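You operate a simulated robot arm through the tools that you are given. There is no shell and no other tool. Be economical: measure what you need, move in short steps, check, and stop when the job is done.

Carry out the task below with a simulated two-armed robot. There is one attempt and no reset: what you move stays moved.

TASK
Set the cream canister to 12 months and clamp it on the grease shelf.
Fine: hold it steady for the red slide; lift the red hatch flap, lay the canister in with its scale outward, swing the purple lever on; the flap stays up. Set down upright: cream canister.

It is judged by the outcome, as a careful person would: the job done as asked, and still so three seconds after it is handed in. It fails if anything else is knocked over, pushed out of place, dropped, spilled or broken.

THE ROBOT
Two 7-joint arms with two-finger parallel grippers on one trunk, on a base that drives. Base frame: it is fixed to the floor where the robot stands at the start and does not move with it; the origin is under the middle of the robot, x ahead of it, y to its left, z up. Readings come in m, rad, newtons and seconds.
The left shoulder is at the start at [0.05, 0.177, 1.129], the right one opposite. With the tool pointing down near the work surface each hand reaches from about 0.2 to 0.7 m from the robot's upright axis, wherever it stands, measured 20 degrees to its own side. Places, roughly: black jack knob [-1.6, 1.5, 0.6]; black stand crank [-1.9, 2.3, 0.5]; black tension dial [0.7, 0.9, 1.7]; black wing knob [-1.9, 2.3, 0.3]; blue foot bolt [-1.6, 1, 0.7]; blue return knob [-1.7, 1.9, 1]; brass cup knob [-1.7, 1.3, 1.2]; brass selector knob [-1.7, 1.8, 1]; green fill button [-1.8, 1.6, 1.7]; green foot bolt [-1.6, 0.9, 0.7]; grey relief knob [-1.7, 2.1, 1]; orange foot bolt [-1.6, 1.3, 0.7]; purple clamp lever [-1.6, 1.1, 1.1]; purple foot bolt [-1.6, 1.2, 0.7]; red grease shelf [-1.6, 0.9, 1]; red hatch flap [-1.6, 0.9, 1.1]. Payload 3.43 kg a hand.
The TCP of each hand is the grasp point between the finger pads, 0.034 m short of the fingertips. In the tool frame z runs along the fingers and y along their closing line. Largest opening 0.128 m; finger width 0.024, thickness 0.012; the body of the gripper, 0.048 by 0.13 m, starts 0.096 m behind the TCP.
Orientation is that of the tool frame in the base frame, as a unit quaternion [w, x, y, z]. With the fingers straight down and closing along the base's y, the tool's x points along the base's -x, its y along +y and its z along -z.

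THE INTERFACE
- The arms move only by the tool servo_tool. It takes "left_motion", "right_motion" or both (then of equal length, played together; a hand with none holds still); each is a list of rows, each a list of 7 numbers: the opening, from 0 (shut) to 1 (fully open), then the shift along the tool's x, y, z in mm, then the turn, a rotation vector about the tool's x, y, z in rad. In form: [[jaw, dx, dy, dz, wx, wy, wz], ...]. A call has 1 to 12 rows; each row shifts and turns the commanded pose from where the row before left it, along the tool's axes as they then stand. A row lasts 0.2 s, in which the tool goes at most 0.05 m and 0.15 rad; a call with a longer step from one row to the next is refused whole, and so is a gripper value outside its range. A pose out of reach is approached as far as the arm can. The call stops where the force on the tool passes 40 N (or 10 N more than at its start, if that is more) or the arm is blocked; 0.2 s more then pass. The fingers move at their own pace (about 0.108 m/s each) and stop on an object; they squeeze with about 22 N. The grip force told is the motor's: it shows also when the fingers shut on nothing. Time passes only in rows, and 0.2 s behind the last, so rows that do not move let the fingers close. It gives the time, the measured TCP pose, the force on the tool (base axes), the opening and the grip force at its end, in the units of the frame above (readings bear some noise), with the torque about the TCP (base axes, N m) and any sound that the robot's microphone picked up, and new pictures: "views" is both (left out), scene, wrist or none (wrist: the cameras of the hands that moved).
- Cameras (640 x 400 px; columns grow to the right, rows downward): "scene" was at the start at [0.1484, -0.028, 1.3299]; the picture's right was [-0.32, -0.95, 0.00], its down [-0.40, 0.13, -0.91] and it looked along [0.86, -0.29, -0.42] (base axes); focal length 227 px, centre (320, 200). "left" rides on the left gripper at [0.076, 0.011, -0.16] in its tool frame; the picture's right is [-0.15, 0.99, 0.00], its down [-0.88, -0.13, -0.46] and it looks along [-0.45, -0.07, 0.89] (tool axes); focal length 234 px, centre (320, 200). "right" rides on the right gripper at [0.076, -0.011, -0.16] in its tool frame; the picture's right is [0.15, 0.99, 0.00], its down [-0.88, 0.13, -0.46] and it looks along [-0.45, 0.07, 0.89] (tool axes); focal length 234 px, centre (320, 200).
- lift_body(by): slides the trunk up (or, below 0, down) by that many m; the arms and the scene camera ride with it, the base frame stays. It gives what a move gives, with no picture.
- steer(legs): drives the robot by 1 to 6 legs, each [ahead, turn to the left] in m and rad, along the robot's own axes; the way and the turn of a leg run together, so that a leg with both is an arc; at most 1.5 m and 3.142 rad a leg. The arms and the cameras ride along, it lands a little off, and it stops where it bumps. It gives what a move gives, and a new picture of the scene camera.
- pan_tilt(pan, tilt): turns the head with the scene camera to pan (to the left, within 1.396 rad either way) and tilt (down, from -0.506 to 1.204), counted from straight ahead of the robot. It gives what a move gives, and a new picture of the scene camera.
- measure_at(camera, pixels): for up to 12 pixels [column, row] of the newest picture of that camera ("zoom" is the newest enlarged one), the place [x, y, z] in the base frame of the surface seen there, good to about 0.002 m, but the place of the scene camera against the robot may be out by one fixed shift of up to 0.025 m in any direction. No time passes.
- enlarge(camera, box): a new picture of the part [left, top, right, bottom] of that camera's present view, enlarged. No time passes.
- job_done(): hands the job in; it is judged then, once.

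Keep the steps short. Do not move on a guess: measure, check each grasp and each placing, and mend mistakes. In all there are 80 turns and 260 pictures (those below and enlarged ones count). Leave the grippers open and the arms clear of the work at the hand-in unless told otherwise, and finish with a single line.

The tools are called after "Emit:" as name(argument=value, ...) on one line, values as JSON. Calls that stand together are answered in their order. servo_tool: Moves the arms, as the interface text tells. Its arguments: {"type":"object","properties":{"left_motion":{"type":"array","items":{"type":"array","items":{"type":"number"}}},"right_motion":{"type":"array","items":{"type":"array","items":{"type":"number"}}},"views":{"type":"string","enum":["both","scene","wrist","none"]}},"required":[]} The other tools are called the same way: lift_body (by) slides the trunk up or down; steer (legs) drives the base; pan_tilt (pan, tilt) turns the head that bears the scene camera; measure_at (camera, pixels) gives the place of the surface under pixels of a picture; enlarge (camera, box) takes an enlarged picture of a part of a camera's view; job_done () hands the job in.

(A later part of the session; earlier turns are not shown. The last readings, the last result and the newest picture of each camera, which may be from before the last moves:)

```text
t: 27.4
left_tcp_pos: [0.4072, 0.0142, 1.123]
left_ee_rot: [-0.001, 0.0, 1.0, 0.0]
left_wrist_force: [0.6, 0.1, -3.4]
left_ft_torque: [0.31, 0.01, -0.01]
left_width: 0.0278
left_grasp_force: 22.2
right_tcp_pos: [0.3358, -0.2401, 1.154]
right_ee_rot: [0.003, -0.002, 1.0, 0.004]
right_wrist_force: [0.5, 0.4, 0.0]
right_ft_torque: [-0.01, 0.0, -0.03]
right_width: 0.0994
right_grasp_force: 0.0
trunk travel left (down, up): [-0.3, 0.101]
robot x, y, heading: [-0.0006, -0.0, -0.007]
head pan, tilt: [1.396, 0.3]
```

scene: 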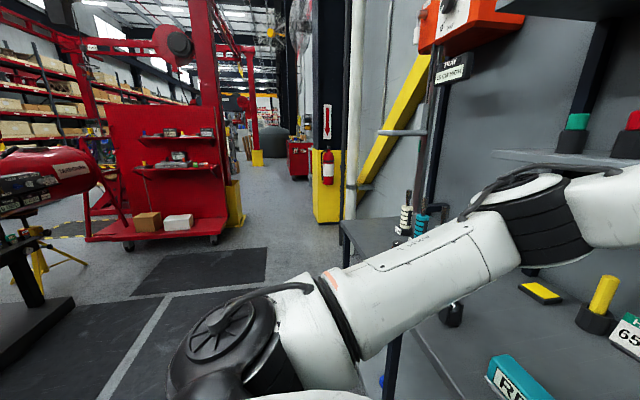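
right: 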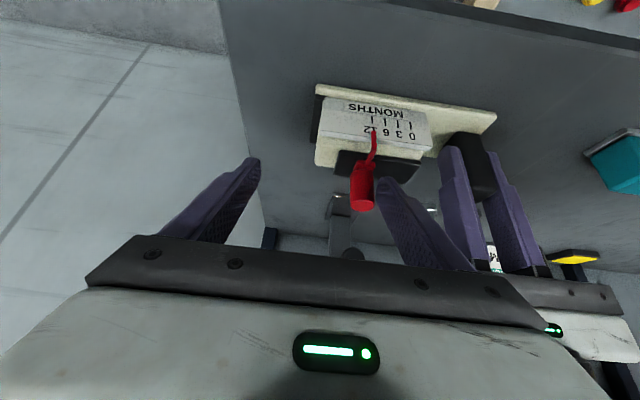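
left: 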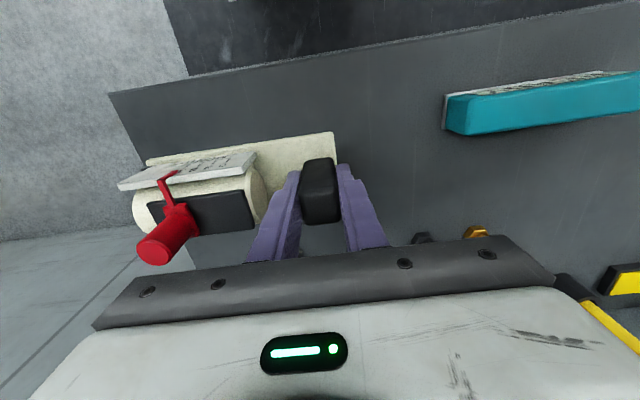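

The floor to the left looks clear. I'll back off 0.3 m from the bench and turn left 90°, with the head straight ahead afterwards.

Emit:
steer(legs=[[-0.35, 0], [0, 1.6]])

Emit:
pan_tilt(pan=0.9, tilt=0.3)

```text
t: 33.5
left_tcp_pos: [-0.3655, 0.4048, 1.1246]
left_ee_rot: [0.001, 0.712, -0.703, 0.001]
left_wrist_force: [-0.1, -0.2, -2.1]
left_ft_torque: [0.04, 0.31, 0.0]
left_width: 0.0283
left_grasp_force: 21.9
right_tcp_pos: [-0.1082, 0.3361, 1.1548]
right_ee_rot: [0.001, 0.712, -0.702, -0.004]
right_wrist_force: [0.5, -0.5, 0.3]
right_ft_torque: [-0.01, 0.01, 0.04]
right_width: 0.0998
right_grasp_force: 0.0
trunk travel left (down, up): [-0.3, 0.101]
robot x, y, heading: [-0.3472, -0.0024, 1.582]
head pan, tilt: [1.396, 0.3]
```

scene: 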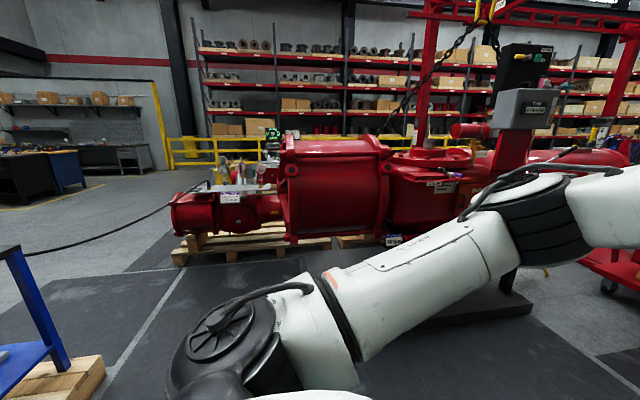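

```text
t: 34.4
left_tcp_pos: [-0.3649, 0.404, 1.1234]
left_ee_rot: [0.001, 0.712, -0.703, 0.001]
left_wrist_force: [-0.2, 0.9, -3.6]
left_ft_torque: [-0.01, 0.3, -0.03]
left_width: 0.0279
left_grasp_force: 22.4
right_tcp_pos: [-0.1085, 0.3367, 1.1553]
right_ee_rot: [0.0, 0.713, -0.701, -0.004]
right_wrist_force: [0.5, 0.8, -0.4]
right_ft_torque: [0.01, -0.02, -0.02]
right_width: 0.1
right_grasp_force: 0.1
trunk travel left (down, up): [-0.3, 0.101]
robot x, y, heading: [-0.3448, 0.0016, 1.58]
head pan, tilt: [0.901, 0.3]
```

scene: 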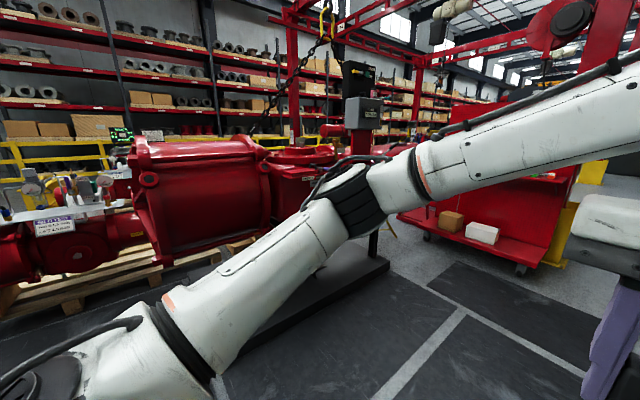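

The red machine with the shelf is on the left. I'll measure the dark base and the shelf zone to choose a safe stand.

Emit:
measure_at(camera="scene", pixels=[[270, 345], [385, 262], [50, 225], [100, 205], [30, 190], [60, 210], [200, 270], [350, 100], [450, 180]])

Emit:
enlarge(camera="scene", box=[0, 150, 160, 250])

```text
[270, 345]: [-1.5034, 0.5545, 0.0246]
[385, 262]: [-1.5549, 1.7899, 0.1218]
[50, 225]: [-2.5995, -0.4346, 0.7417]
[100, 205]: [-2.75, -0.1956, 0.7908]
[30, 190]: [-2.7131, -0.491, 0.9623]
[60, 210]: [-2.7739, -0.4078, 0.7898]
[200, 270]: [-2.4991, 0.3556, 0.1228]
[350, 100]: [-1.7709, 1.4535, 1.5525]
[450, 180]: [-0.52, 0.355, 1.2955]
```

```text
4.00 times, centred on (80, 200) of scene
```

zoom: 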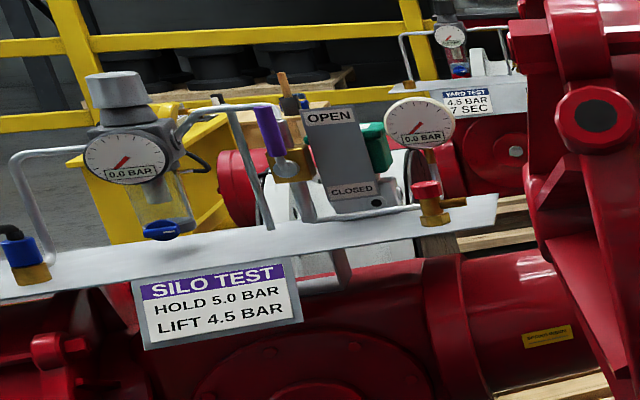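

The target station stands on the dark base at x≈-1.55, hidden behind my arm. I'll drive to about [-0.5, 0.95] and turn to face it.

Emit:
steer(legs=[[0.95, 0], [0, 1.56]])

Emit:
pan_tilt(pan=0.0, tilt=0.3)

```text
t: 43.1
left_tcp_pos: [-0.7683, 0.9288, 1.1245]
left_ee_rot: [0.0, 1.0, -0.007, 0.001]
left_wrist_force: [0.3, 0.9, -3.5]
left_ft_torque: [-0.32, -0.04, 0.01]
left_width: 0.028
left_grasp_force: 22.2
right_tcp_pos: [-0.6931, 1.1816, 1.1541]
right_ee_rot: [0.004, 1.0, -0.006, -0.003]
right_wrist_force: [-0.2, 0.1, -0.3]
right_ft_torque: [0.04, 0.03, 0.01]
right_width: 0.0997
right_grasp_force: 0.1
trunk travel left (down, up): [-0.3, 0.101]
robot x, y, heading: [-0.3562, 0.937, 3.126]
head pan, tilt: [0.901, 0.3]
```

scene: 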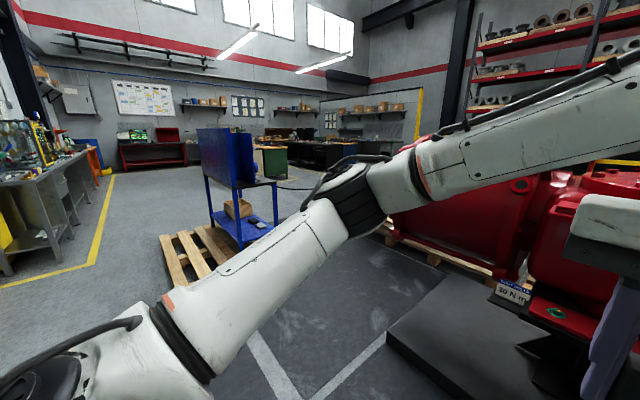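

```text
t: 44.3
left_tcp_pos: [-0.7671, 0.9293, 1.1243]
left_ee_rot: [0.0, 1.0, -0.007, 0.001]
left_wrist_force: [-0.4, -0.5, -4.1]
left_ft_torque: [-0.29, 0.0, 0.01]
left_width: 0.028
left_grasp_force: 22.3
right_tcp_pos: [-0.691, 1.183, 1.1543]
right_ee_rot: [0.003, 1.0, -0.005, -0.003]
right_wrist_force: [-1.0, 0.6, 0.1]
right_ft_torque: [-0.03, 0.0, -0.01]
right_width: 0.0997
right_grasp_force: 0.1
trunk travel left (down, up): [-0.3, 0.101]
robot x, y, heading: [-0.3599, 0.9381, 3.127]
head pan, tilt: [0.0, 0.3]
```

scene: 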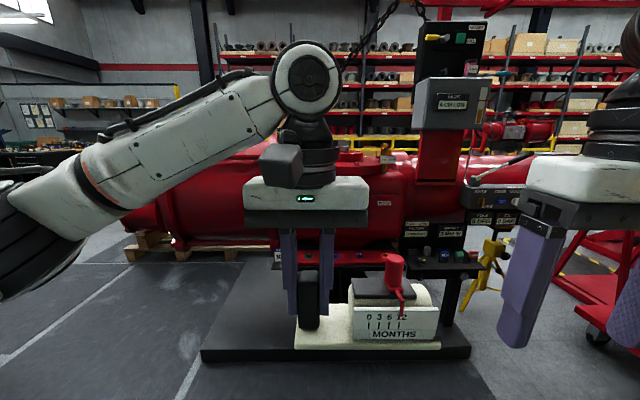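

The station is ahead but hidden behind the held canister. I'll move the left hand 160 mm to the robot's left and drive forward 0.3 m for a clear view.

Emit:
servo_tool(left_motion=[[0, 0, 35, 0, 0, 0, 0], [0, 0, 35, 0, 0, 0, 0], [0, 0, 35, 0, 0, 0, 0], [0, 0, 35, 0, 0, 0, 0], [0, 0, 20, 0, 0, 0, 0], [0, 0, 0, 0, 0, 0, 0]], views="none")

Emit:
steer(legs=[[0.3, 0]])

```text
t: 45.7
left_tcp_pos: [-0.767, 0.7659, 1.1246]
left_ee_rot: [-0.001, 1.0, -0.007, 0.001]
left_wrist_force: [-0.2, 0.2, -3.9]
left_ft_torque: [-0.32, -0.04, 0.01]
left_width: 0.0279
left_grasp_force: 21.7
right_tcp_pos: [-0.6922, 1.1836, 1.1533]
right_ee_rot: [0.004, 1.0, -0.004, -0.003]
right_wrist_force: [-0.3, -1.0, -1.0]
right_ft_torque: [0.01, 0.01, -0.01]
right_width: 0.0997
right_grasp_force: 0.0
trunk travel left (down, up): [-0.3, 0.101]
robot x, y, heading: [-0.3644, 0.936, 3.126]
head pan, tilt: [0.0, 0.3]
```

```text
t: 47.7
left_tcp_pos: [-1.0715, 0.7701, 1.1253]
left_ee_rot: [0.0, 1.0, -0.006, 0.002]
left_wrist_force: [0.3, -0.8, -3.5]
left_ft_torque: [-0.29, -0.04, 0.01]
left_width: 0.0278
left_grasp_force: 21.9
right_tcp_pos: [-0.996, 1.1868, 1.1555]
right_ee_rot: [0.005, 1.0, -0.005, -0.002]
right_wrist_force: [-0.6, -0.5, 0.5]
right_ft_torque: [-0.03, -0.04, 0.03]
right_width: 0.0998
right_grasp_force: 0.1
trunk travel left (down, up): [-0.3, 0.101]
robot x, y, heading: [-0.6651, 0.9412, 3.128]
head pan, tilt: [0.0, 0.3]
```

scene: 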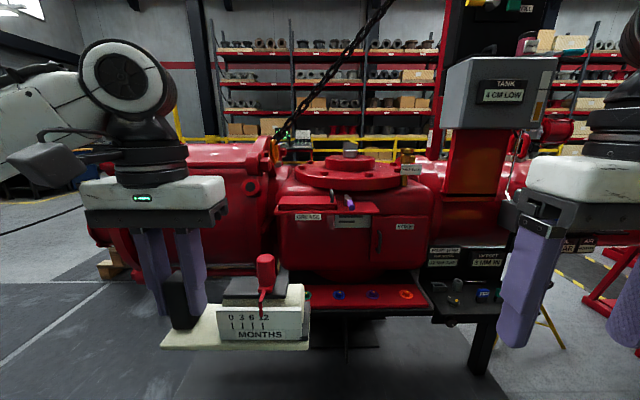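

Now the shelf is visible. I'll enlarge the area around the hatch, lever and shelf.

Emit:
enlarge(camera="scene", box=[260, 150, 450, 310])

Emit:
measure_at(camera="scene", pixels=[[280, 208], [378, 210], [325, 200], [350, 203], [335, 195], [307, 217], [350, 222], [300, 240], [340, 250], [380, 240], [405, 226], [340, 294]])

```text
2.50 times, centred on (355, 230) of scene
```

zoom: 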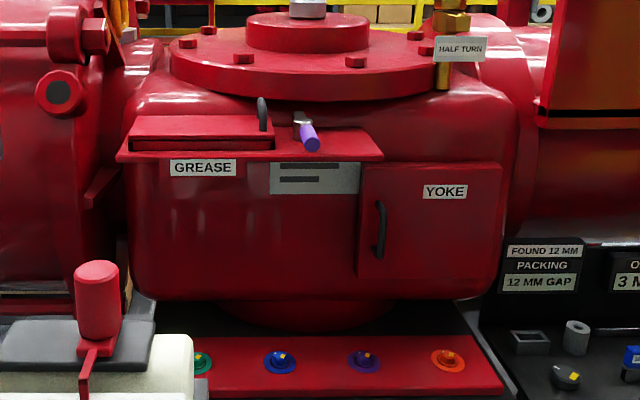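

```text
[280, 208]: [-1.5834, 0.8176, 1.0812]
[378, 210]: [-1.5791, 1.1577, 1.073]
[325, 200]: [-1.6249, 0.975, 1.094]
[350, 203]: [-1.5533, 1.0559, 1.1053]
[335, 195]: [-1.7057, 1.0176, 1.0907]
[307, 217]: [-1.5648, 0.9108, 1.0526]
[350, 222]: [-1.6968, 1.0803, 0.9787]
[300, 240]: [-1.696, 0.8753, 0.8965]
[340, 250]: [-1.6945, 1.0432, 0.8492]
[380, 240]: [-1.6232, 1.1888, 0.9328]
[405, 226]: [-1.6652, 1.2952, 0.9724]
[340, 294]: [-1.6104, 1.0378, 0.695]
```

The shelf ledge is at z≈1.075, y 0.81–1.16, with the flap lying on its left part and the purple lever to the right. I'll raise the trunk, drive nearer and look down at it.

Emit:
lift_body(by=0.1)

Emit:
steer(legs=[[0.25, 0]])

Emit:
pan_tilt(pan=0.0, tilt=0.6)

Emit:
enlarge(camera="scene", box=[240, 80, 440, 220])

```text
t: 49.1
left_tcp_pos: [-1.0707, 0.7693, 1.2253]
left_ee_rot: [-0.001, 1.0, -0.006, 0.001]
left_wrist_force: [0.7, 0.2, -4.4]
left_ft_torque: [-0.34, -0.02, 0.02]
left_width: 0.0281
left_grasp_force: 22.2
right_tcp_pos: [-0.9959, 1.1857, 1.2541]
right_ee_rot: [0.003, 1.0, -0.004, -0.004]
right_wrist_force: [0.2, 0.3, -0.6]
right_ft_torque: [0.0, -0.04, 0.0]
right_width: 0.1
right_grasp_force: 0.0
trunk travel left (down, up): [-0.4, 0.001]
robot x, y, heading: [-0.665, 0.9413, 3.13]
head pan, tilt: [0.0, 0.3]
```

```text
t: 50.9
left_tcp_pos: [-1.3202, 0.7747, 1.2247]
left_ee_rot: [0.0, 1.0, -0.007, 0.001]
left_wrist_force: [-0.5, -0.3, -4.4]
left_ft_torque: [-0.33, -0.01, 0.05]
left_width: 0.028
left_grasp_force: 22.0
right_tcp_pos: [-1.2432, 1.1912, 1.2541]
right_ee_rot: [0.003, 1.0, -0.006, -0.002]
right_wrist_force: [-0.2, -0.6, -1.2]
right_ft_torque: [0.02, -0.03, -0.02]
right_width: 0.1
right_grasp_force: 0.1
trunk travel left (down, up): [-0.4, 0.001]
robot x, y, heading: [-0.9105, 0.9444, 3.126]
head pan, tilt: [0.0, 0.3]
```

scene: 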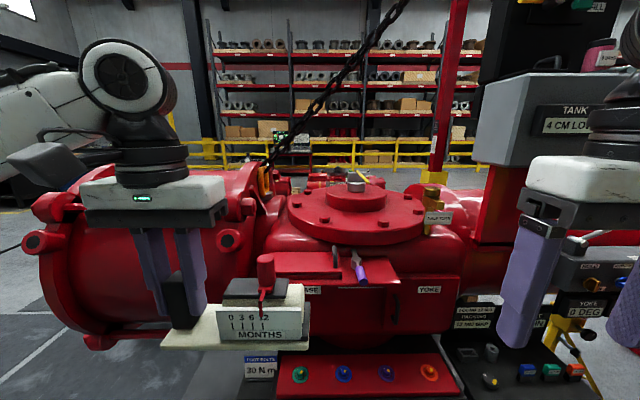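

```text
t: 51.7
left_tcp_pos: [-1.3195, 0.7758, 1.2254]
left_ee_rot: [0.0, 1.0, -0.007, 0.001]
left_wrist_force: [0.3, 0.3, -3.5]
left_ft_torque: [-0.34, 0.02, -0.04]
left_width: 0.0279
left_grasp_force: 22.7
right_tcp_pos: [-1.2439, 1.1916, 1.2554]
right_ee_rot: [0.004, 1.0, -0.006, -0.004]
right_wrist_force: [1.0, 0.5, 0.4]
right_ft_torque: [-0.02, 0.0, 0.0]
right_width: 0.0998
right_grasp_force: 0.0
trunk travel left (down, up): [-0.4, 0.001]
robot x, y, heading: [-0.9078, 0.9458, 3.126]
head pan, tilt: [0.0, 0.6]
```

scene: 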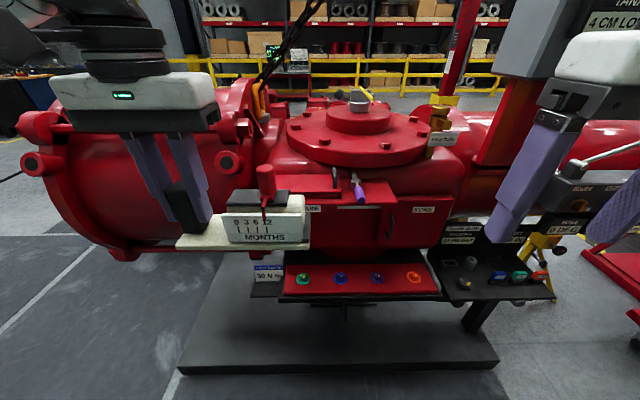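

```text
2.86 times, centred on (340, 150) of scene
```

zoom: 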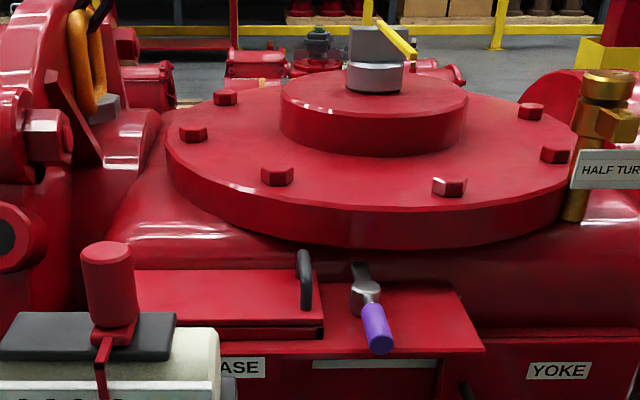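

The canister still hides the flap's left part. I'll move the left hand another 120 mm left.

Emit:
servo_tool(left_motion=[[0, 0, 30, 0, 0, 0, 0], [0, 0, 30, 0, 0, 0, 0], [0, 0, 30, 0, 0, 0, 0], [0, 0, 30, 0, 0, 0, 0], [0, 0, 0, 0, 0, 0, 0]], views="scene")

Emit:
enlarge(camera="scene", box=[240, 130, 420, 240])

```text
t: 52.9
left_tcp_pos: [-1.3211, 0.6552, 1.2234]
left_ee_rot: [0.0, 1.0, -0.008, 0.001]
left_wrist_force: [0.8, 0.5, -3.2]
left_ft_torque: [-0.29, -0.01, -0.01]
left_width: 0.028
left_grasp_force: 22.0
right_tcp_pos: [-1.2437, 1.1903, 1.2555]
right_ee_rot: [0.004, 1.0, -0.006, -0.004]
right_wrist_force: [0.6, 1.0, -0.1]
right_ft_torque: [0.01, 0.0, 0.05]
right_width: 0.0995
right_grasp_force: 0.0
trunk travel left (down, up): [-0.4, 0.001]
robot x, y, heading: [-0.9074, 0.9466, 3.124]
head pan, tilt: [0.0, 0.6]
```

scene: 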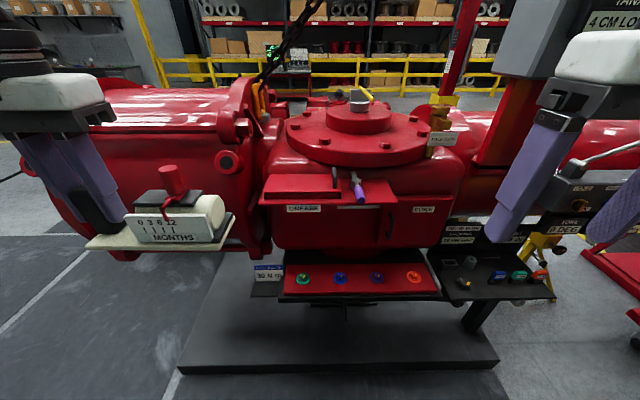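

```text
3.56 times, centred on (330, 185) of scene
```

zoom: 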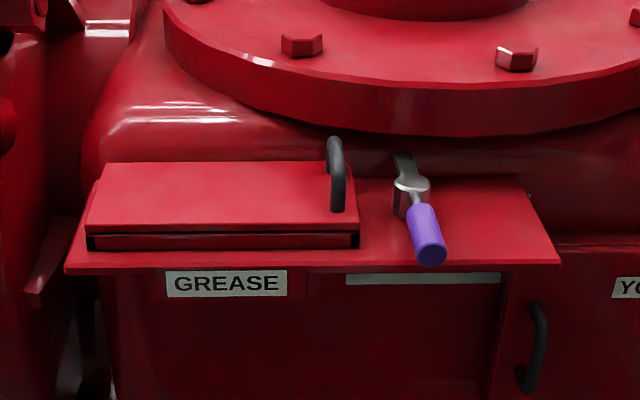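

The flap has a black loop handle at its right end, so the hinge is probably on the left. I'll measure the points, and also take a view from the right wrist camera.

Emit:
measure_at(camera="zoom", pixels=[[106, 170], [345, 168], [90, 230], [355, 228], [90, 245], [336, 140], [338, 207], [400, 160], [410, 185], [430, 255], [545, 255], [70, 270]])

Emit:
servo_tool(right_motion=[[0.5, 0, 30, 0, 0, 0, 0], [0.5, 0, 30, 0, 0, 0, 0], [0.5, 0, 30, 0, 0, 0, 0], [0.5, 0, 0, 0, 0, 0, 0]], views="wrist")

```text
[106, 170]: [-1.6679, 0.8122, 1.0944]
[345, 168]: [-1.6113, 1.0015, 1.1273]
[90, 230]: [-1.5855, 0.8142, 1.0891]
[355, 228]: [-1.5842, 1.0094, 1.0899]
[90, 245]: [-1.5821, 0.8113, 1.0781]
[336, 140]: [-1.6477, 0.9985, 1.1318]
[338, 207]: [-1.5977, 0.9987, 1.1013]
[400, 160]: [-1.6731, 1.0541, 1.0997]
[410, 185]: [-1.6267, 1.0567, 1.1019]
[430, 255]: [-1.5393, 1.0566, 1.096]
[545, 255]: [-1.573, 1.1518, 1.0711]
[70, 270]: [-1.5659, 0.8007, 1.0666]
```

```text
t: 53.9
left_tcp_pos: [-1.3212, 0.6552, 1.225]
left_ee_rot: [0.0, 1.0, -0.007, 0.001]
left_wrist_force: [-0.2, 0.3, -3.2]
left_ft_torque: [-0.33, -0.01, -0.05]
left_width: 0.028
left_grasp_force: 21.9
right_tcp_pos: [-1.2434, 1.1022, 1.2572]
right_ee_rot: [0.004, 1.0, -0.005, -0.003]
right_wrist_force: [0.1, 0.2, 0.7]
right_ft_torque: [0.03, 0.02, 0.0]
right_width: 0.0641
right_grasp_force: 0.0
trunk travel left (down, up): [-0.4, 0.001]
robot x, y, heading: [-0.9116, 0.9475, 3.123]
head pan, tilt: [0.0, 0.6]
```

right: 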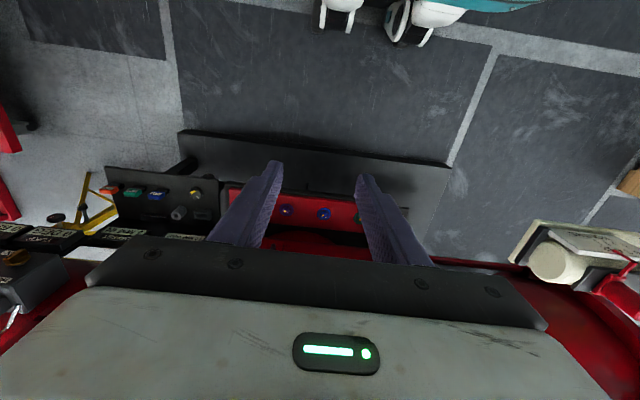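

The wrist camera looks back at the floor from here. I'll pitch the right hand forward about 0.6 so its camera sees the shelf.

Emit:
servo_tool(right_motion=[[0.5, 0, 20, 0, 0, -0.15, 0], [0.5, 0, 20, 0, 0, -0.15, 0], [0.5, 0, 0, 0, 0, -0.15, 0], [0.5, 0, 0, 0, 0, -0.15, 0], [0.5, -20, 0, 10, 0, 0, 0], [0.5, -20, 0, 10, 0, 0, 0], [0.5, -20, 0, 10, 0, 0, 0], [0.5, 0, 0, 0, 0, 0, 0]], views="wrist")

Emit:
enlarge(camera="right", box=[200, 60, 520, 260])

```text
t: 55.7
left_tcp_pos: [-1.3204, 0.6531, 1.2235]
left_ee_rot: [0.0, 1.0, -0.008, -0.001]
left_wrist_force: [0.2, -0.4, -4.3]
left_ft_torque: [-0.31, 0.01, 0.0]
left_width: 0.028
left_grasp_force: 22.2
right_tcp_pos: [-1.3114, 1.0637, 1.2678]
right_ee_rot: [0.001, 0.954, -0.007, -0.299]
right_wrist_force: [0.0, 0.4, 0.0]
right_ft_torque: [0.0, 0.01, -0.02]
right_width: 0.064
right_grasp_force: 0.0
trunk travel left (down, up): [-0.4, 0.001]
robot x, y, heading: [-0.9115, 0.9509, 3.126]
head pan, tilt: [0.0, 0.6]
```

right: 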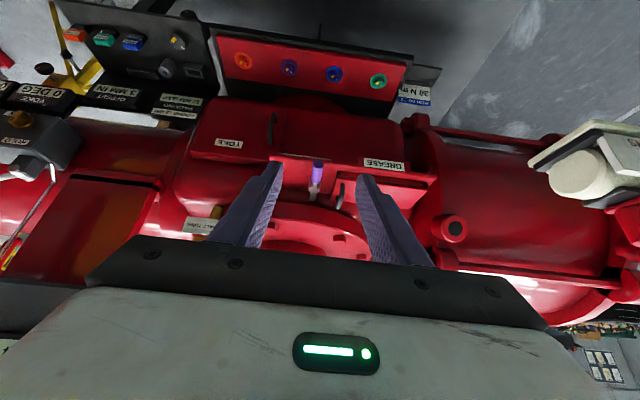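

```text
2.00 times, centred on (360, 160) of right
```

zoom: 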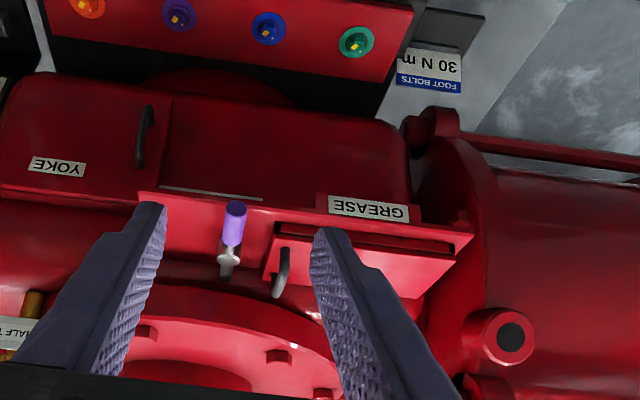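

Emit:
measure_at(camera="zoom", pixels=[[284, 254], [278, 290], [287, 262], [238, 212], [230, 245], [228, 260], [272, 240], [300, 233], [400, 248], [268, 280], [420, 285], [150, 200]])

```text
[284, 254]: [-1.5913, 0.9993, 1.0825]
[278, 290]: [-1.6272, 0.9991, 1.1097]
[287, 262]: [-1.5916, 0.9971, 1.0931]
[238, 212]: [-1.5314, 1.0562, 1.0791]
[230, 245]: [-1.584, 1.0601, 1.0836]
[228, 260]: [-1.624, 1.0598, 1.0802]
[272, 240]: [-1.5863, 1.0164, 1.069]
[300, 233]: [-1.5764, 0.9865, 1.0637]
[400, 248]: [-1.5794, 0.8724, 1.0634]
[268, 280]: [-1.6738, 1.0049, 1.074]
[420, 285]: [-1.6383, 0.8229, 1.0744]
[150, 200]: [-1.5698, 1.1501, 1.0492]
```

The wrist measurement puts the handle at y≈0.999, x -1.59…-1.64, z≈1.11, the flap top at 1.074 and the lever at y≈1.058. I need to stand about 0.15 m closer, so I'll measure possible obstacles first.

Emit:
measure_at(camera="scene", pixels=[[340, 368], [340, 350], [340, 293], [150, 110], [228, 160], [232, 110], [255, 130], [100, 160], [335, 115], [355, 95], [440, 110]])

```text
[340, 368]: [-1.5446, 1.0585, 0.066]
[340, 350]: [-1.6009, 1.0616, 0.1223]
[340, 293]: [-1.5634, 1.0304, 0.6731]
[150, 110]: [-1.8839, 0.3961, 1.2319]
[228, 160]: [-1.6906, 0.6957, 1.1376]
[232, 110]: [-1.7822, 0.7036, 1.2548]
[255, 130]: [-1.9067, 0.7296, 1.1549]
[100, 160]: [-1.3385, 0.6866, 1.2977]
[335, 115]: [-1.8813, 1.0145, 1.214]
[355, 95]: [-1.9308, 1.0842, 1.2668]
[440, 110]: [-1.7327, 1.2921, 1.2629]
```

All obstacles are at x < -1.54. I'll pull the left hand back 60 mm, then drive forward 0.17 m.

Emit:
servo_tool(left_motion=[[0, 20, 0, 0, 0, 0, 0], [0, 20, 0, 0, 0, 0, 0], [0, 20, 0, 0, 0, 0, 0]], views="none")

Emit:
steer(legs=[[0.17, 0]])

Emit:
pan_tilt(pan=0.0, tilt=0.75)

```text
t: 56.5
left_tcp_pos: [-1.263, 0.654, 1.2258]
left_ee_rot: [0.0, 1.0, -0.008, 0.001]
left_wrist_force: [-0.1, -0.4, -3.2]
left_ft_torque: [-0.29, 0.01, -0.02]
left_width: 0.0278
left_grasp_force: 21.8
right_tcp_pos: [-1.3104, 1.0627, 1.2674]
right_ee_rot: [0.002, 0.954, -0.006, -0.299]
right_wrist_force: [0.4, 0.4, -0.6]
right_ft_torque: [-0.01, 0.02, -0.01]
right_width: 0.0641
right_grasp_force: 0.0
trunk travel left (down, up): [-0.4, 0.001]
robot x, y, heading: [-0.9101, 0.945, 3.128]
head pan, tilt: [0.0, 0.6]
```

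```text
t: 58.0
left_tcp_pos: [-1.4371, 0.6575, 1.225]
left_ee_rot: [0.0, 1.0, -0.008, -0.001]
left_wrist_force: [-0.4, -1.7, -2.9]
left_ft_torque: [-0.32, -0.06, 0.01]
left_width: 0.0279
left_grasp_force: 21.7
right_tcp_pos: [-1.4823, 1.0675, 1.2655]
right_ee_rot: [0.001, 0.955, -0.008, -0.298]
right_wrist_force: [-0.1, -0.3, -0.1]
right_ft_torque: [-0.01, 0.0, 0.01]
right_width: 0.0639
right_grasp_force: 0.1
trunk travel left (down, up): [-0.4, 0.001]
robot x, y, heading: [-1.0874, 0.9474, 3.122]
head pan, tilt: [0.0, 0.6]
```

scene: 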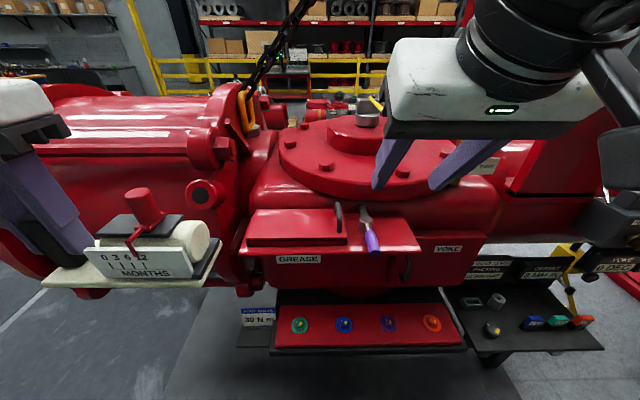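

```text
t: 58.7
left_tcp_pos: [-1.4348, 0.6579, 1.2258]
left_ee_rot: [-0.001, 1.0, -0.009, 0.001]
left_wrist_force: [0.7, -0.1, -4.5]
left_ft_torque: [-0.3, -0.01, 0.01]
left_width: 0.0278
left_grasp_force: 21.4
right_tcp_pos: [-1.4835, 1.0674, 1.2659]
right_ee_rot: [0.001, 0.954, -0.007, -0.299]
right_wrist_force: [0.3, 0.2, -0.3]
right_ft_torque: [-0.01, -0.01, 0.01]
right_width: 0.0642
right_grasp_force: 0.1
trunk travel left (down, up): [-0.4, 0.001]
robot x, y, heading: [-1.0853, 0.944, 3.125]
head pan, tilt: [0.0, 0.75]
```

scene: 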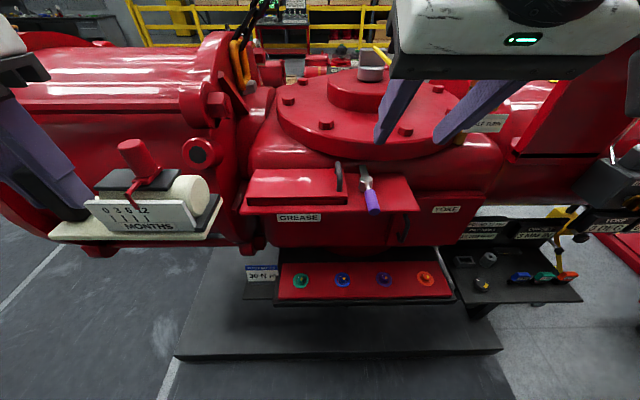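

I'll re-measure the handle from the right wrist camera at this closer range.

Emit:
servo_tool(right_motion=[[0.35, 0, 30, 0, 0, 0, 0], [0.35, 0, 30, 0, 0, 0, 0], [0.35, 0, 0, 0, 0, 0, 0]], views="wrist")

Emit:
enlarge(camera="right", box=[240, 60, 480, 220])

```text
t: 59.5
left_tcp_pos: [-1.4371, 0.658, 1.2236]
left_ee_rot: [0.0, 1.0, -0.008, 0.001]
left_wrist_force: [-0.6, 0.6, -3.8]
left_ft_torque: [-0.3, 0.0, 0.02]
left_width: 0.0279
left_grasp_force: 22.0
right_tcp_pos: [-1.4909, 1.0516, 1.2703]
right_ee_rot: [0.002, 0.954, -0.008, -0.299]
right_wrist_force: [0.2, 0.0, -0.2]
right_ft_torque: [-0.01, -0.01, 0.0]
right_width: 0.0447
right_grasp_force: 0.0
right hand out of reach, approached as far as the arm can: row 1, 2
trunk travel left (down, up): [-0.4, 0.001]
robot x, y, heading: [-1.0835, 0.9478, 3.121]
head pan, tilt: [0.0, 0.75]
```

right: 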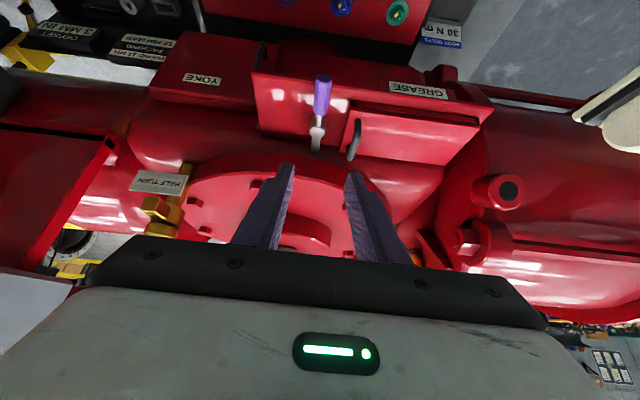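

```text
2.50 times, centred on (360, 140) of right
```

zoom: 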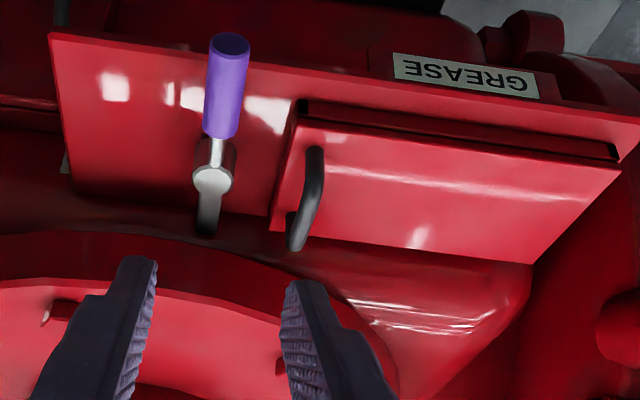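

Emit:
measure_at(camera="zoom", pixels=[[230, 45], [222, 125], [213, 178], [209, 218], [208, 230], [315, 155], [312, 200], [298, 240], [300, 125], [615, 165], [275, 228], [530, 255]])

```text
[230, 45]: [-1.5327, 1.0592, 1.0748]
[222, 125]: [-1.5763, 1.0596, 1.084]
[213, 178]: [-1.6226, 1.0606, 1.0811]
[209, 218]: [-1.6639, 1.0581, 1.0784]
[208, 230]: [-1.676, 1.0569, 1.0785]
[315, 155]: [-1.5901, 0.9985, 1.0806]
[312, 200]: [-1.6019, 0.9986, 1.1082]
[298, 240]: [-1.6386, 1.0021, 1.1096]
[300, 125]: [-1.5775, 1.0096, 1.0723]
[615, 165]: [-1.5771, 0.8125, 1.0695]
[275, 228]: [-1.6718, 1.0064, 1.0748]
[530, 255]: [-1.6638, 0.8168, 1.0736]
```

The handle bar is at y≈1.000, x -1.59…-1.64, z up to 1.11. I'll approach along the tool axis in two stages, first stopping short.

Emit:
servo_tool(right_motion=[[0.3, 0, 10, 30, 0, 0, 0], [0.3, 0, 14, 30, 0, 0, 0], [0.3, 0, 14, 30, 0, 0, 0], [0.3, 0, 14, 25, 0, 0, 0], [0.3, 0, 0, 20, 0, 0, 0], [0.3, 0, 0, 0, 0, 0, 0]], views="both")

Emit:
enlarge(camera="right", box=[240, 60, 480, 220])

```text
t: 60.9
left_tcp_pos: [-1.435, 0.6573, 1.2254]
left_ee_rot: [-0.001, 1.0, -0.009, 0.001]
left_wrist_force: [-0.5, -0.3, -3.6]
left_ft_torque: [-0.3, -0.01, -0.02]
left_width: 0.0278
left_grasp_force: 21.8
right_tcp_pos: [-1.5503, 1.0531, 1.1912]
right_ee_rot: [0.001, 0.954, -0.007, -0.299]
right_wrist_force: [-0.3, 0.7, -0.1]
right_ft_torque: [-0.04, -0.01, 0.01]
right_width: 0.0383
right_grasp_force: 0.0
right hand out of reach, approached as far as the arm can: row 1, 2, 3, 4
trunk travel left (down, up): [-0.4, 0.001]
robot x, y, heading: [-1.0826, 0.9491, 3.125]
head pan, tilt: [0.0, 0.75]
```

scene: 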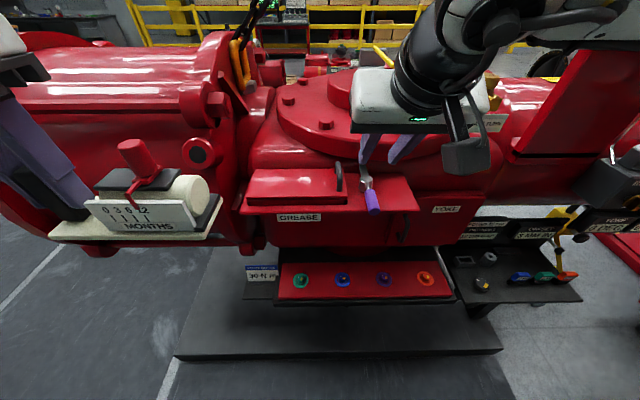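
right: 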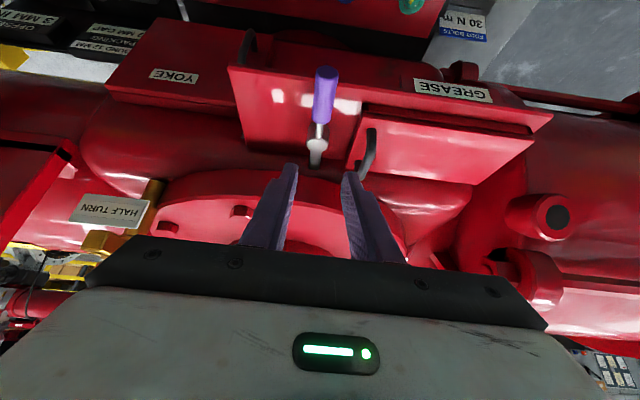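

```text
2.50 times, centred on (360, 140) of right
```

zoom: 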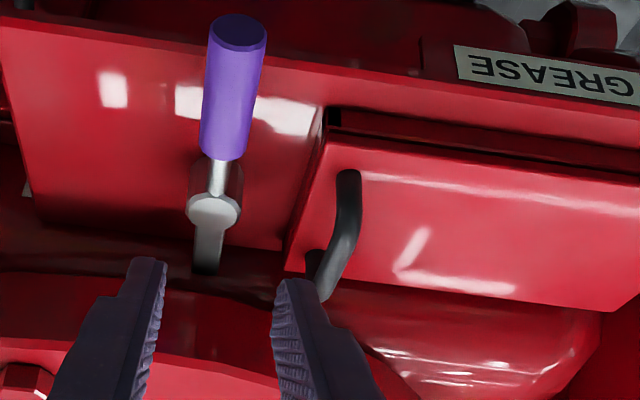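

The right arm can't reach further left than about 0.10 m right of the robot's centre. I'll lift the right hand, then shift the robot about 0.2 m to its left with an S-manoeuvre.

Emit:
servo_tool(right_motion=[[0.3, 0, 0, -35, 0, 0, 0], [0.3, 0, 0, -35, 0, 0, 0], [0.3, 0, -20, -20, 0, 0, 0]], views="none")

Emit:
steer(legs=[[-0.3, 0], [0, 0.6], [0.354, 0], [0, -0.6]])

```text
t: 61.7
left_tcp_pos: [-1.4346, 0.6589, 1.2262]
left_ee_rot: [0.0, 1.0, -0.008, 0.0]
left_wrist_force: [0.1, -1.1, -2.7]
left_ft_torque: [-0.29, 0.0, -0.01]
left_width: 0.028
left_grasp_force: 22.0
right_tcp_pos: [-1.4996, 1.074, 1.264]
right_ee_rot: [0.001, 0.954, -0.007, -0.299]
right_wrist_force: [-0.4, -0.1, 0.8]
right_ft_torque: [0.0, -0.01, 0.01]
right_width: 0.0385
right_grasp_force: 0.0
trunk travel left (down, up): [-0.4, 0.001]
robot x, y, heading: [-1.0844, 0.9497, 3.13]
head pan, tilt: [0.0, 0.75]
```

```text
t: 68.9
left_tcp_pos: [-1.4125, 0.4649, 1.2255]
left_ee_rot: [-0.001, 1.0, -0.008, 0.001]
left_wrist_force: [-1.4, -0.1, -3.4]
left_ft_torque: [-0.34, -0.05, -0.01]
left_width: 0.0281
left_grasp_force: 22.1
right_tcp_pos: [-1.4784, 0.8815, 1.2643]
right_ee_rot: [0.002, 0.954, -0.006, -0.298]
right_wrist_force: [-0.4, 0.3, -0.3]
right_ft_torque: [0.01, -0.01, -0.01]
right_width: 0.0383
right_grasp_force: 0.0
trunk travel left (down, up): [-0.4, 0.001]
robot x, y, heading: [-1.0636, 0.7572, 3.128]
head pan, tilt: [0.0, 0.75]
```

scene: 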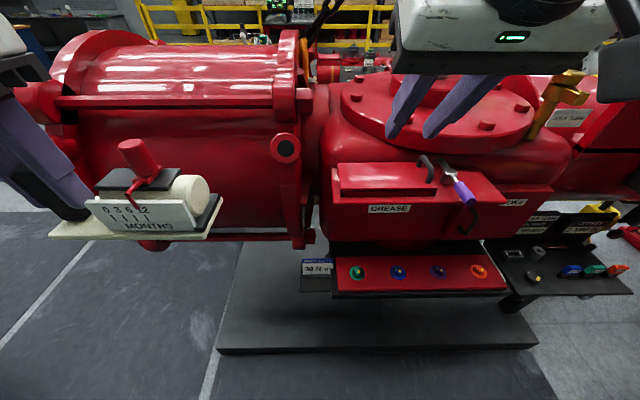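

Now the handle is well to the right of centre. I'll approach partway and check alignment.

Emit:
servo_tool(right_motion=[[0.3, -4, -30, 25, 0, 0, 0], [0.3, -4, -30, 25, 0, 0, 0], [0.3, -4, -30, 25, 0, 0, 0], [0.3, -4, -29, 25, 0, 0, 0], [0.3, 0, 0, 0, 0, 0, 0]], views="wrist")

Emit:
enlarge(camera="right", box=[240, 60, 480, 220])

```text
t: 70.1
left_tcp_pos: [-1.4114, 0.4643, 1.2245]
left_ee_rot: [0.001, 1.0, -0.008, 0.001]
left_wrist_force: [-0.2, 0.8, -3.8]
left_ft_torque: [-0.27, -0.03, 0.01]
left_width: 0.028
left_grasp_force: 21.8
right_tcp_pos: [-1.5449, 1.0032, 1.1908]
right_ee_rot: [0.002, 0.954, -0.007, -0.299]
right_wrist_force: [0.2, 0.7, -0.4]
right_ft_torque: [0.02, 0.01, 0.0]
right_width: 0.0382
right_grasp_force: 0.0
trunk travel left (down, up): [-0.4, 0.001]
robot x, y, heading: [-1.0595, 0.7555, 3.128]
head pan, tilt: [0.0, 0.75]
```

right: 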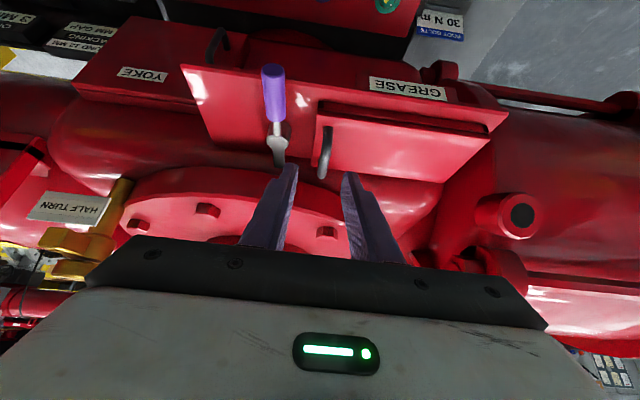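

```text
2.50 times, centred on (360, 140) of right
```

zoom: 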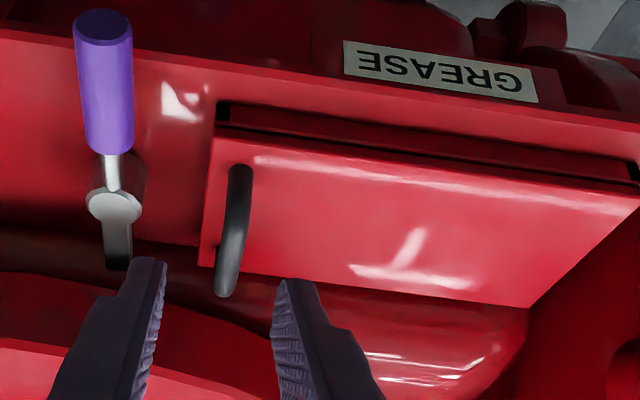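

Emit:
measure_at(camera="zoom", pixels=[[240, 170], [236, 210], [228, 262], [224, 290], [212, 235], [115, 208]])

```text
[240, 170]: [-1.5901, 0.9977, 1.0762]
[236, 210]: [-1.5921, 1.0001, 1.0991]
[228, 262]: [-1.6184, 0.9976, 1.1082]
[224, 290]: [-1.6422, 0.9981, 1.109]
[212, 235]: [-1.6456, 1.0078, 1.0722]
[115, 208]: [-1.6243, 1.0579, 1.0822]
```

The handle is centred between the fingers at y 0.998. I'll advance 92 mm along the tool axis and close.

Emit:
servo_tool(right_motion=[[0.3, -2, 5, 25, 0, 0, 0], [0.3, -2, 0, 25, 0, 0, 0], [0.3, -1, 0, 25, 0, 0, 0], [0.3, 0, 0, 17, 0, 0, 0], [0.3, 0, 0, 0, 0, 0, 0], [0, 0, 0, 0, 0, 0, 0], [0, 0, 0, 0, 0, 0, 0], [0, 0, 0, 0, 0, 0, 0]], views="both")

```text
t: 71.9
left_tcp_pos: [-1.4115, 0.4654, 1.226]
left_ee_rot: [0.001, 1.0, -0.008, 0.001]
left_wrist_force: [0.9, 1.2, -3.2]
left_ft_torque: [-0.32, -0.01, -0.06]
left_width: 0.0279
left_grasp_force: 22.4
right_tcp_pos: [-1.6006, 0.9966, 1.1166]
right_ee_rot: [0.001, 0.954, -0.006, -0.299]
right_wrist_force: [-0.2, 11.4, 2.8]
right_ft_torque: [0.3, -0.12, 0.82]
right_width: 0.0117
right_grasp_force: 45.2
trunk travel left (down, up): [-0.4, 0.001]
robot x, y, heading: [-1.0579, 0.7577, 3.127]
head pan, tilt: [0.0, 0.75]
```

scene: 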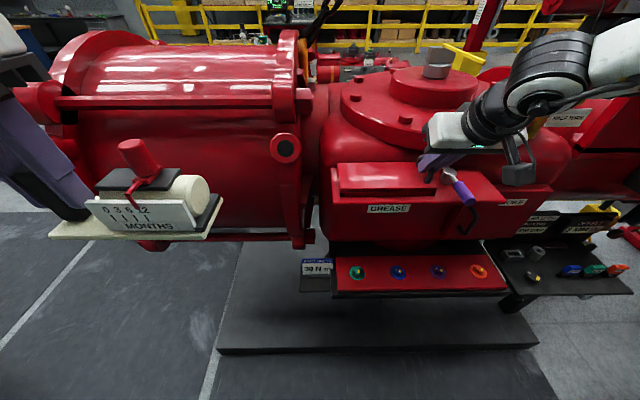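
right: 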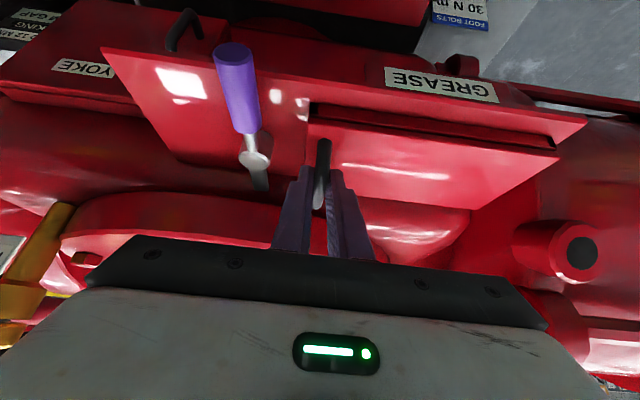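

The handle is gripped at width 12 mm. I'll lift along an arc about the left hinge in steps of 0.1 rad, rolling the tool with it, trying 0.3 rad first.

Emit:
servo_tool(right_motion=[[0, -5.2, 2.2, -7.5, 0.041, 0, -0.028], [0, -5.2, 2.2, -7.5, 0.041, 0, -0.028], [0, -10.4, 4.5, -15, 0.082, 0, -0.057], [0, -10.4, 4.5, -15, 0.082, 0, -0.057]], views="scene")

Emit:
enlarge(camera="scene", box=[310, 100, 530, 240])

```text
t: 72.9
left_tcp_pos: [-1.4109, 0.4653, 1.2255]
left_ee_rot: [0.001, 1.0, -0.008, 0.0]
left_wrist_force: [-0.8, -0.5, -3.9]
left_ft_torque: [-0.32, 0.03, 0.03]
left_width: 0.028
left_grasp_force: 21.4
right_tcp_pos: [-1.6022, 0.9746, 1.1701]
right_ee_rot: [-0.139, 0.944, 0.039, -0.295]
right_wrist_force: [5.2, 3.6, 0.8]
right_ft_torque: [-0.01, 0.53, 0.9]
right_width: 0.0116
right_grasp_force: 44.7
trunk travel left (down, up): [-0.4, 0.001]
robot x, y, heading: [-1.0592, 0.7557, 3.126]
head pan, tilt: [0.0, 0.75]
```

scene: 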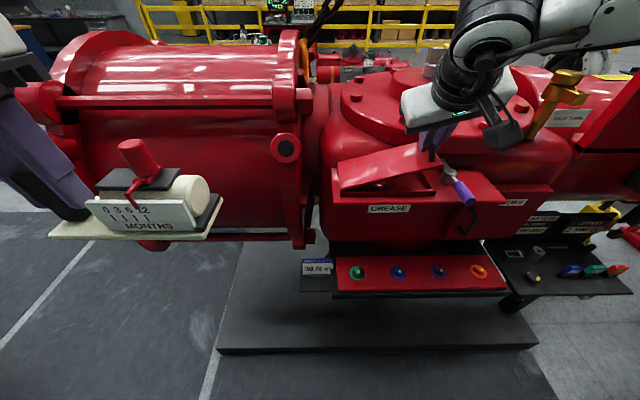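

```text
2.86 times, centred on (420, 170) of scene
```

zoom: 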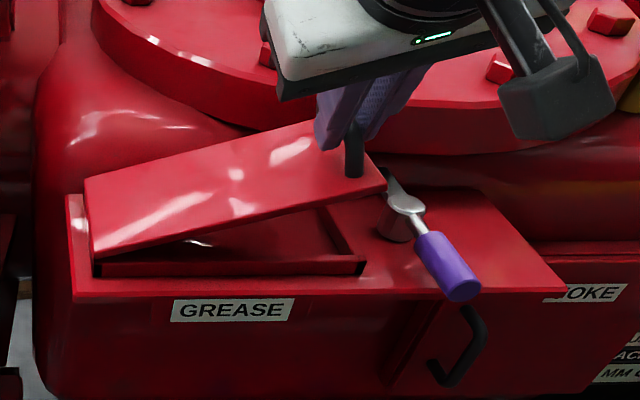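

The left hinge is confirmed, with a rimmed tray under the flap. I'll continue another 0.4 rad.

Emit:
servo_tool(right_motion=[[0, -10.4, 4.5, -15, 0.082, 0, -0.057], [0, -10.4, 4.5, -15, 0.082, 0, -0.057], [0, -10.4, 4.5, -15, 0.082, 0, -0.057], [0, -10.4, 4.5, -15, 0.082, 0, -0.057]], views="scene")

```text
t: 73.5
left_tcp_pos: [-1.4168, 0.4633, 1.2235]
left_ee_rot: [-0.001, 1.0, -0.007, 0.004]
left_wrist_force: [0.1, 0.0, -3.9]
left_ft_torque: [-0.35, -0.01, -0.04]
left_width: 0.0278
left_grasp_force: 21.9
right_tcp_pos: [-1.6002, 0.9582, 1.1941]
right_ee_rot: [-0.202, 0.929, 0.068, -0.302]
right_wrist_force: [-31.4, -15.3, -9.5]
right_ft_torque: [-0.39, 1.5, 0.15]
right_width: 0.012
right_grasp_force: 44.2
right hand out of reach, approached as far as the arm can: row 2, 3
trunk travel left (down, up): [-0.4, 0.001]
robot x, y, heading: [-1.0622, 0.7545, 3.13]
head pan, tilt: [0.0, 0.75]
stopped in row 3 (right hand): the force on the tool passed its limit (the readings are from after the stop); the commanded pose is now the measured one
```

scene: 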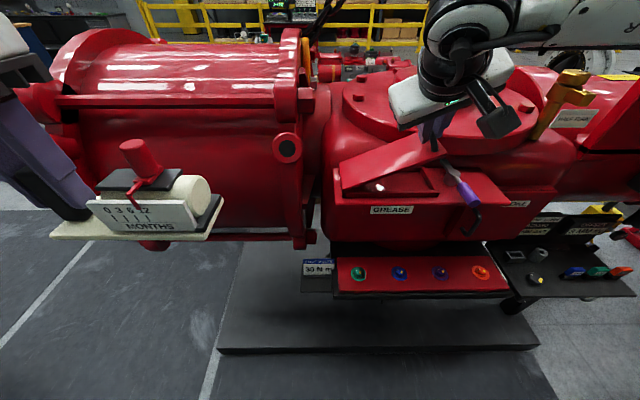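

The rolling motion hits the arm's limit at about 0.45 rad. The handle bar is round, so I'll continue the arc by shifting only and let it pivot in the fingers.

Emit:
servo_tool(right_motion=[[0, -6.9, 5, -9.4, 0, 0, 0], [0, -6.9, 5, -9.4, 0, 0, 0], [0, -6.9, 5, -9.4, 0, 0, 0]], views="none")

```text
t: 74.3
left_tcp_pos: [-1.4184, 0.4643, 1.2229]
left_ee_rot: [0.0, 1.0, -0.006, 0.004]
left_wrist_force: [0.0, -0.5, -3.6]
left_ft_torque: [-0.3, -0.02, 0.03]
left_width: 0.028
left_grasp_force: 22.3
right_tcp_pos: [-1.5987, 0.9542, 1.2015]
right_ee_rot: [-0.204, 0.93, 0.067, -0.3]
right_wrist_force: [-36.9, -3.4, -4.5]
right_ft_torque: [-0.05, -0.01, 0.34]
right_width: 0.0116
right_grasp_force: 44.5
right hand out of reach, approached as far as the arm can: row 2, 3
trunk travel left (down, up): [-0.4, 0.001]
robot x, y, heading: [-1.0617, 0.7565, 3.127]
head pan, tilt: [0.0, 0.75]
```

The arm is being pulled against its limit again. I'll ease the flap back to about 0.25 rad and open the fingers to see whether the hinge holds it there.

Emit:
servo_tool(right_motion=[[0, 5.2, -2.2, 7.5, 0, 0, 0], [0, 10.4, -4.5, 15, -0.082, 0, 0.057], [0, 10.4, -4.5, 15, -0.082, 0, 0.057], [0, 0, 0, 0, 0, 0, 0], [0.15, 0, 0, 0, 0, 0, 0], [0.3, 0, 0, 0, 0, 0, 0], [0.3, 0, 0, 0, 0, 0, 0]], views="scene")

Emit:
enlarge(camera="scene", box=[310, 100, 530, 240])

```text
t: 75.9
left_tcp_pos: [-1.4137, 0.4647, 1.225]
left_ee_rot: [0.0, 1.0, -0.008, 0.0]
left_wrist_force: [-0.3, 0.5, -3.8]
left_ft_torque: [-0.34, -0.03, 0.02]
left_width: 0.0277
left_grasp_force: 21.9
right_tcp_pos: [-1.5903, 0.9807, 1.1658]
right_ee_rot: [-0.113, 0.946, 0.037, -0.302]
right_wrist_force: [0.5, 0.4, 0.1]
right_ft_torque: [-0.01, -0.02, 0.02]
right_width: 0.0382
right_grasp_force: 0.1
trunk travel left (down, up): [-0.4, 0.001]
robot x, y, heading: [-1.0581, 0.7565, 3.129]
head pan, tilt: [0.0, 0.75]
```

scene: 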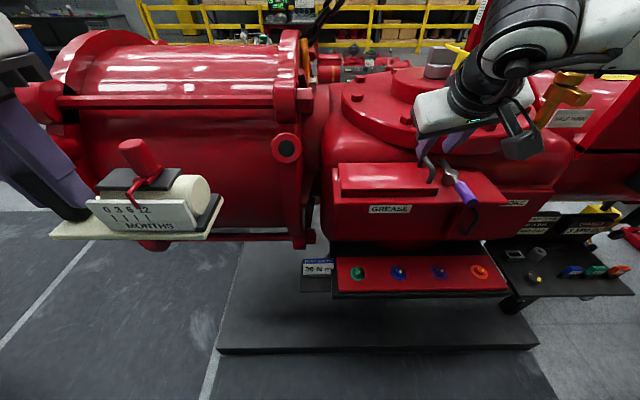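

```text
2.86 times, centred on (420, 170) of scene
```

zoom: 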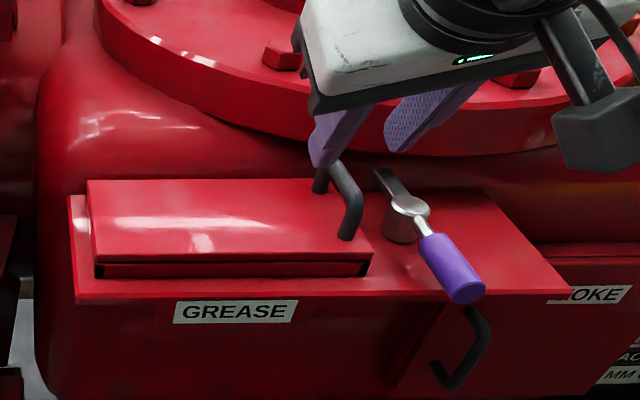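

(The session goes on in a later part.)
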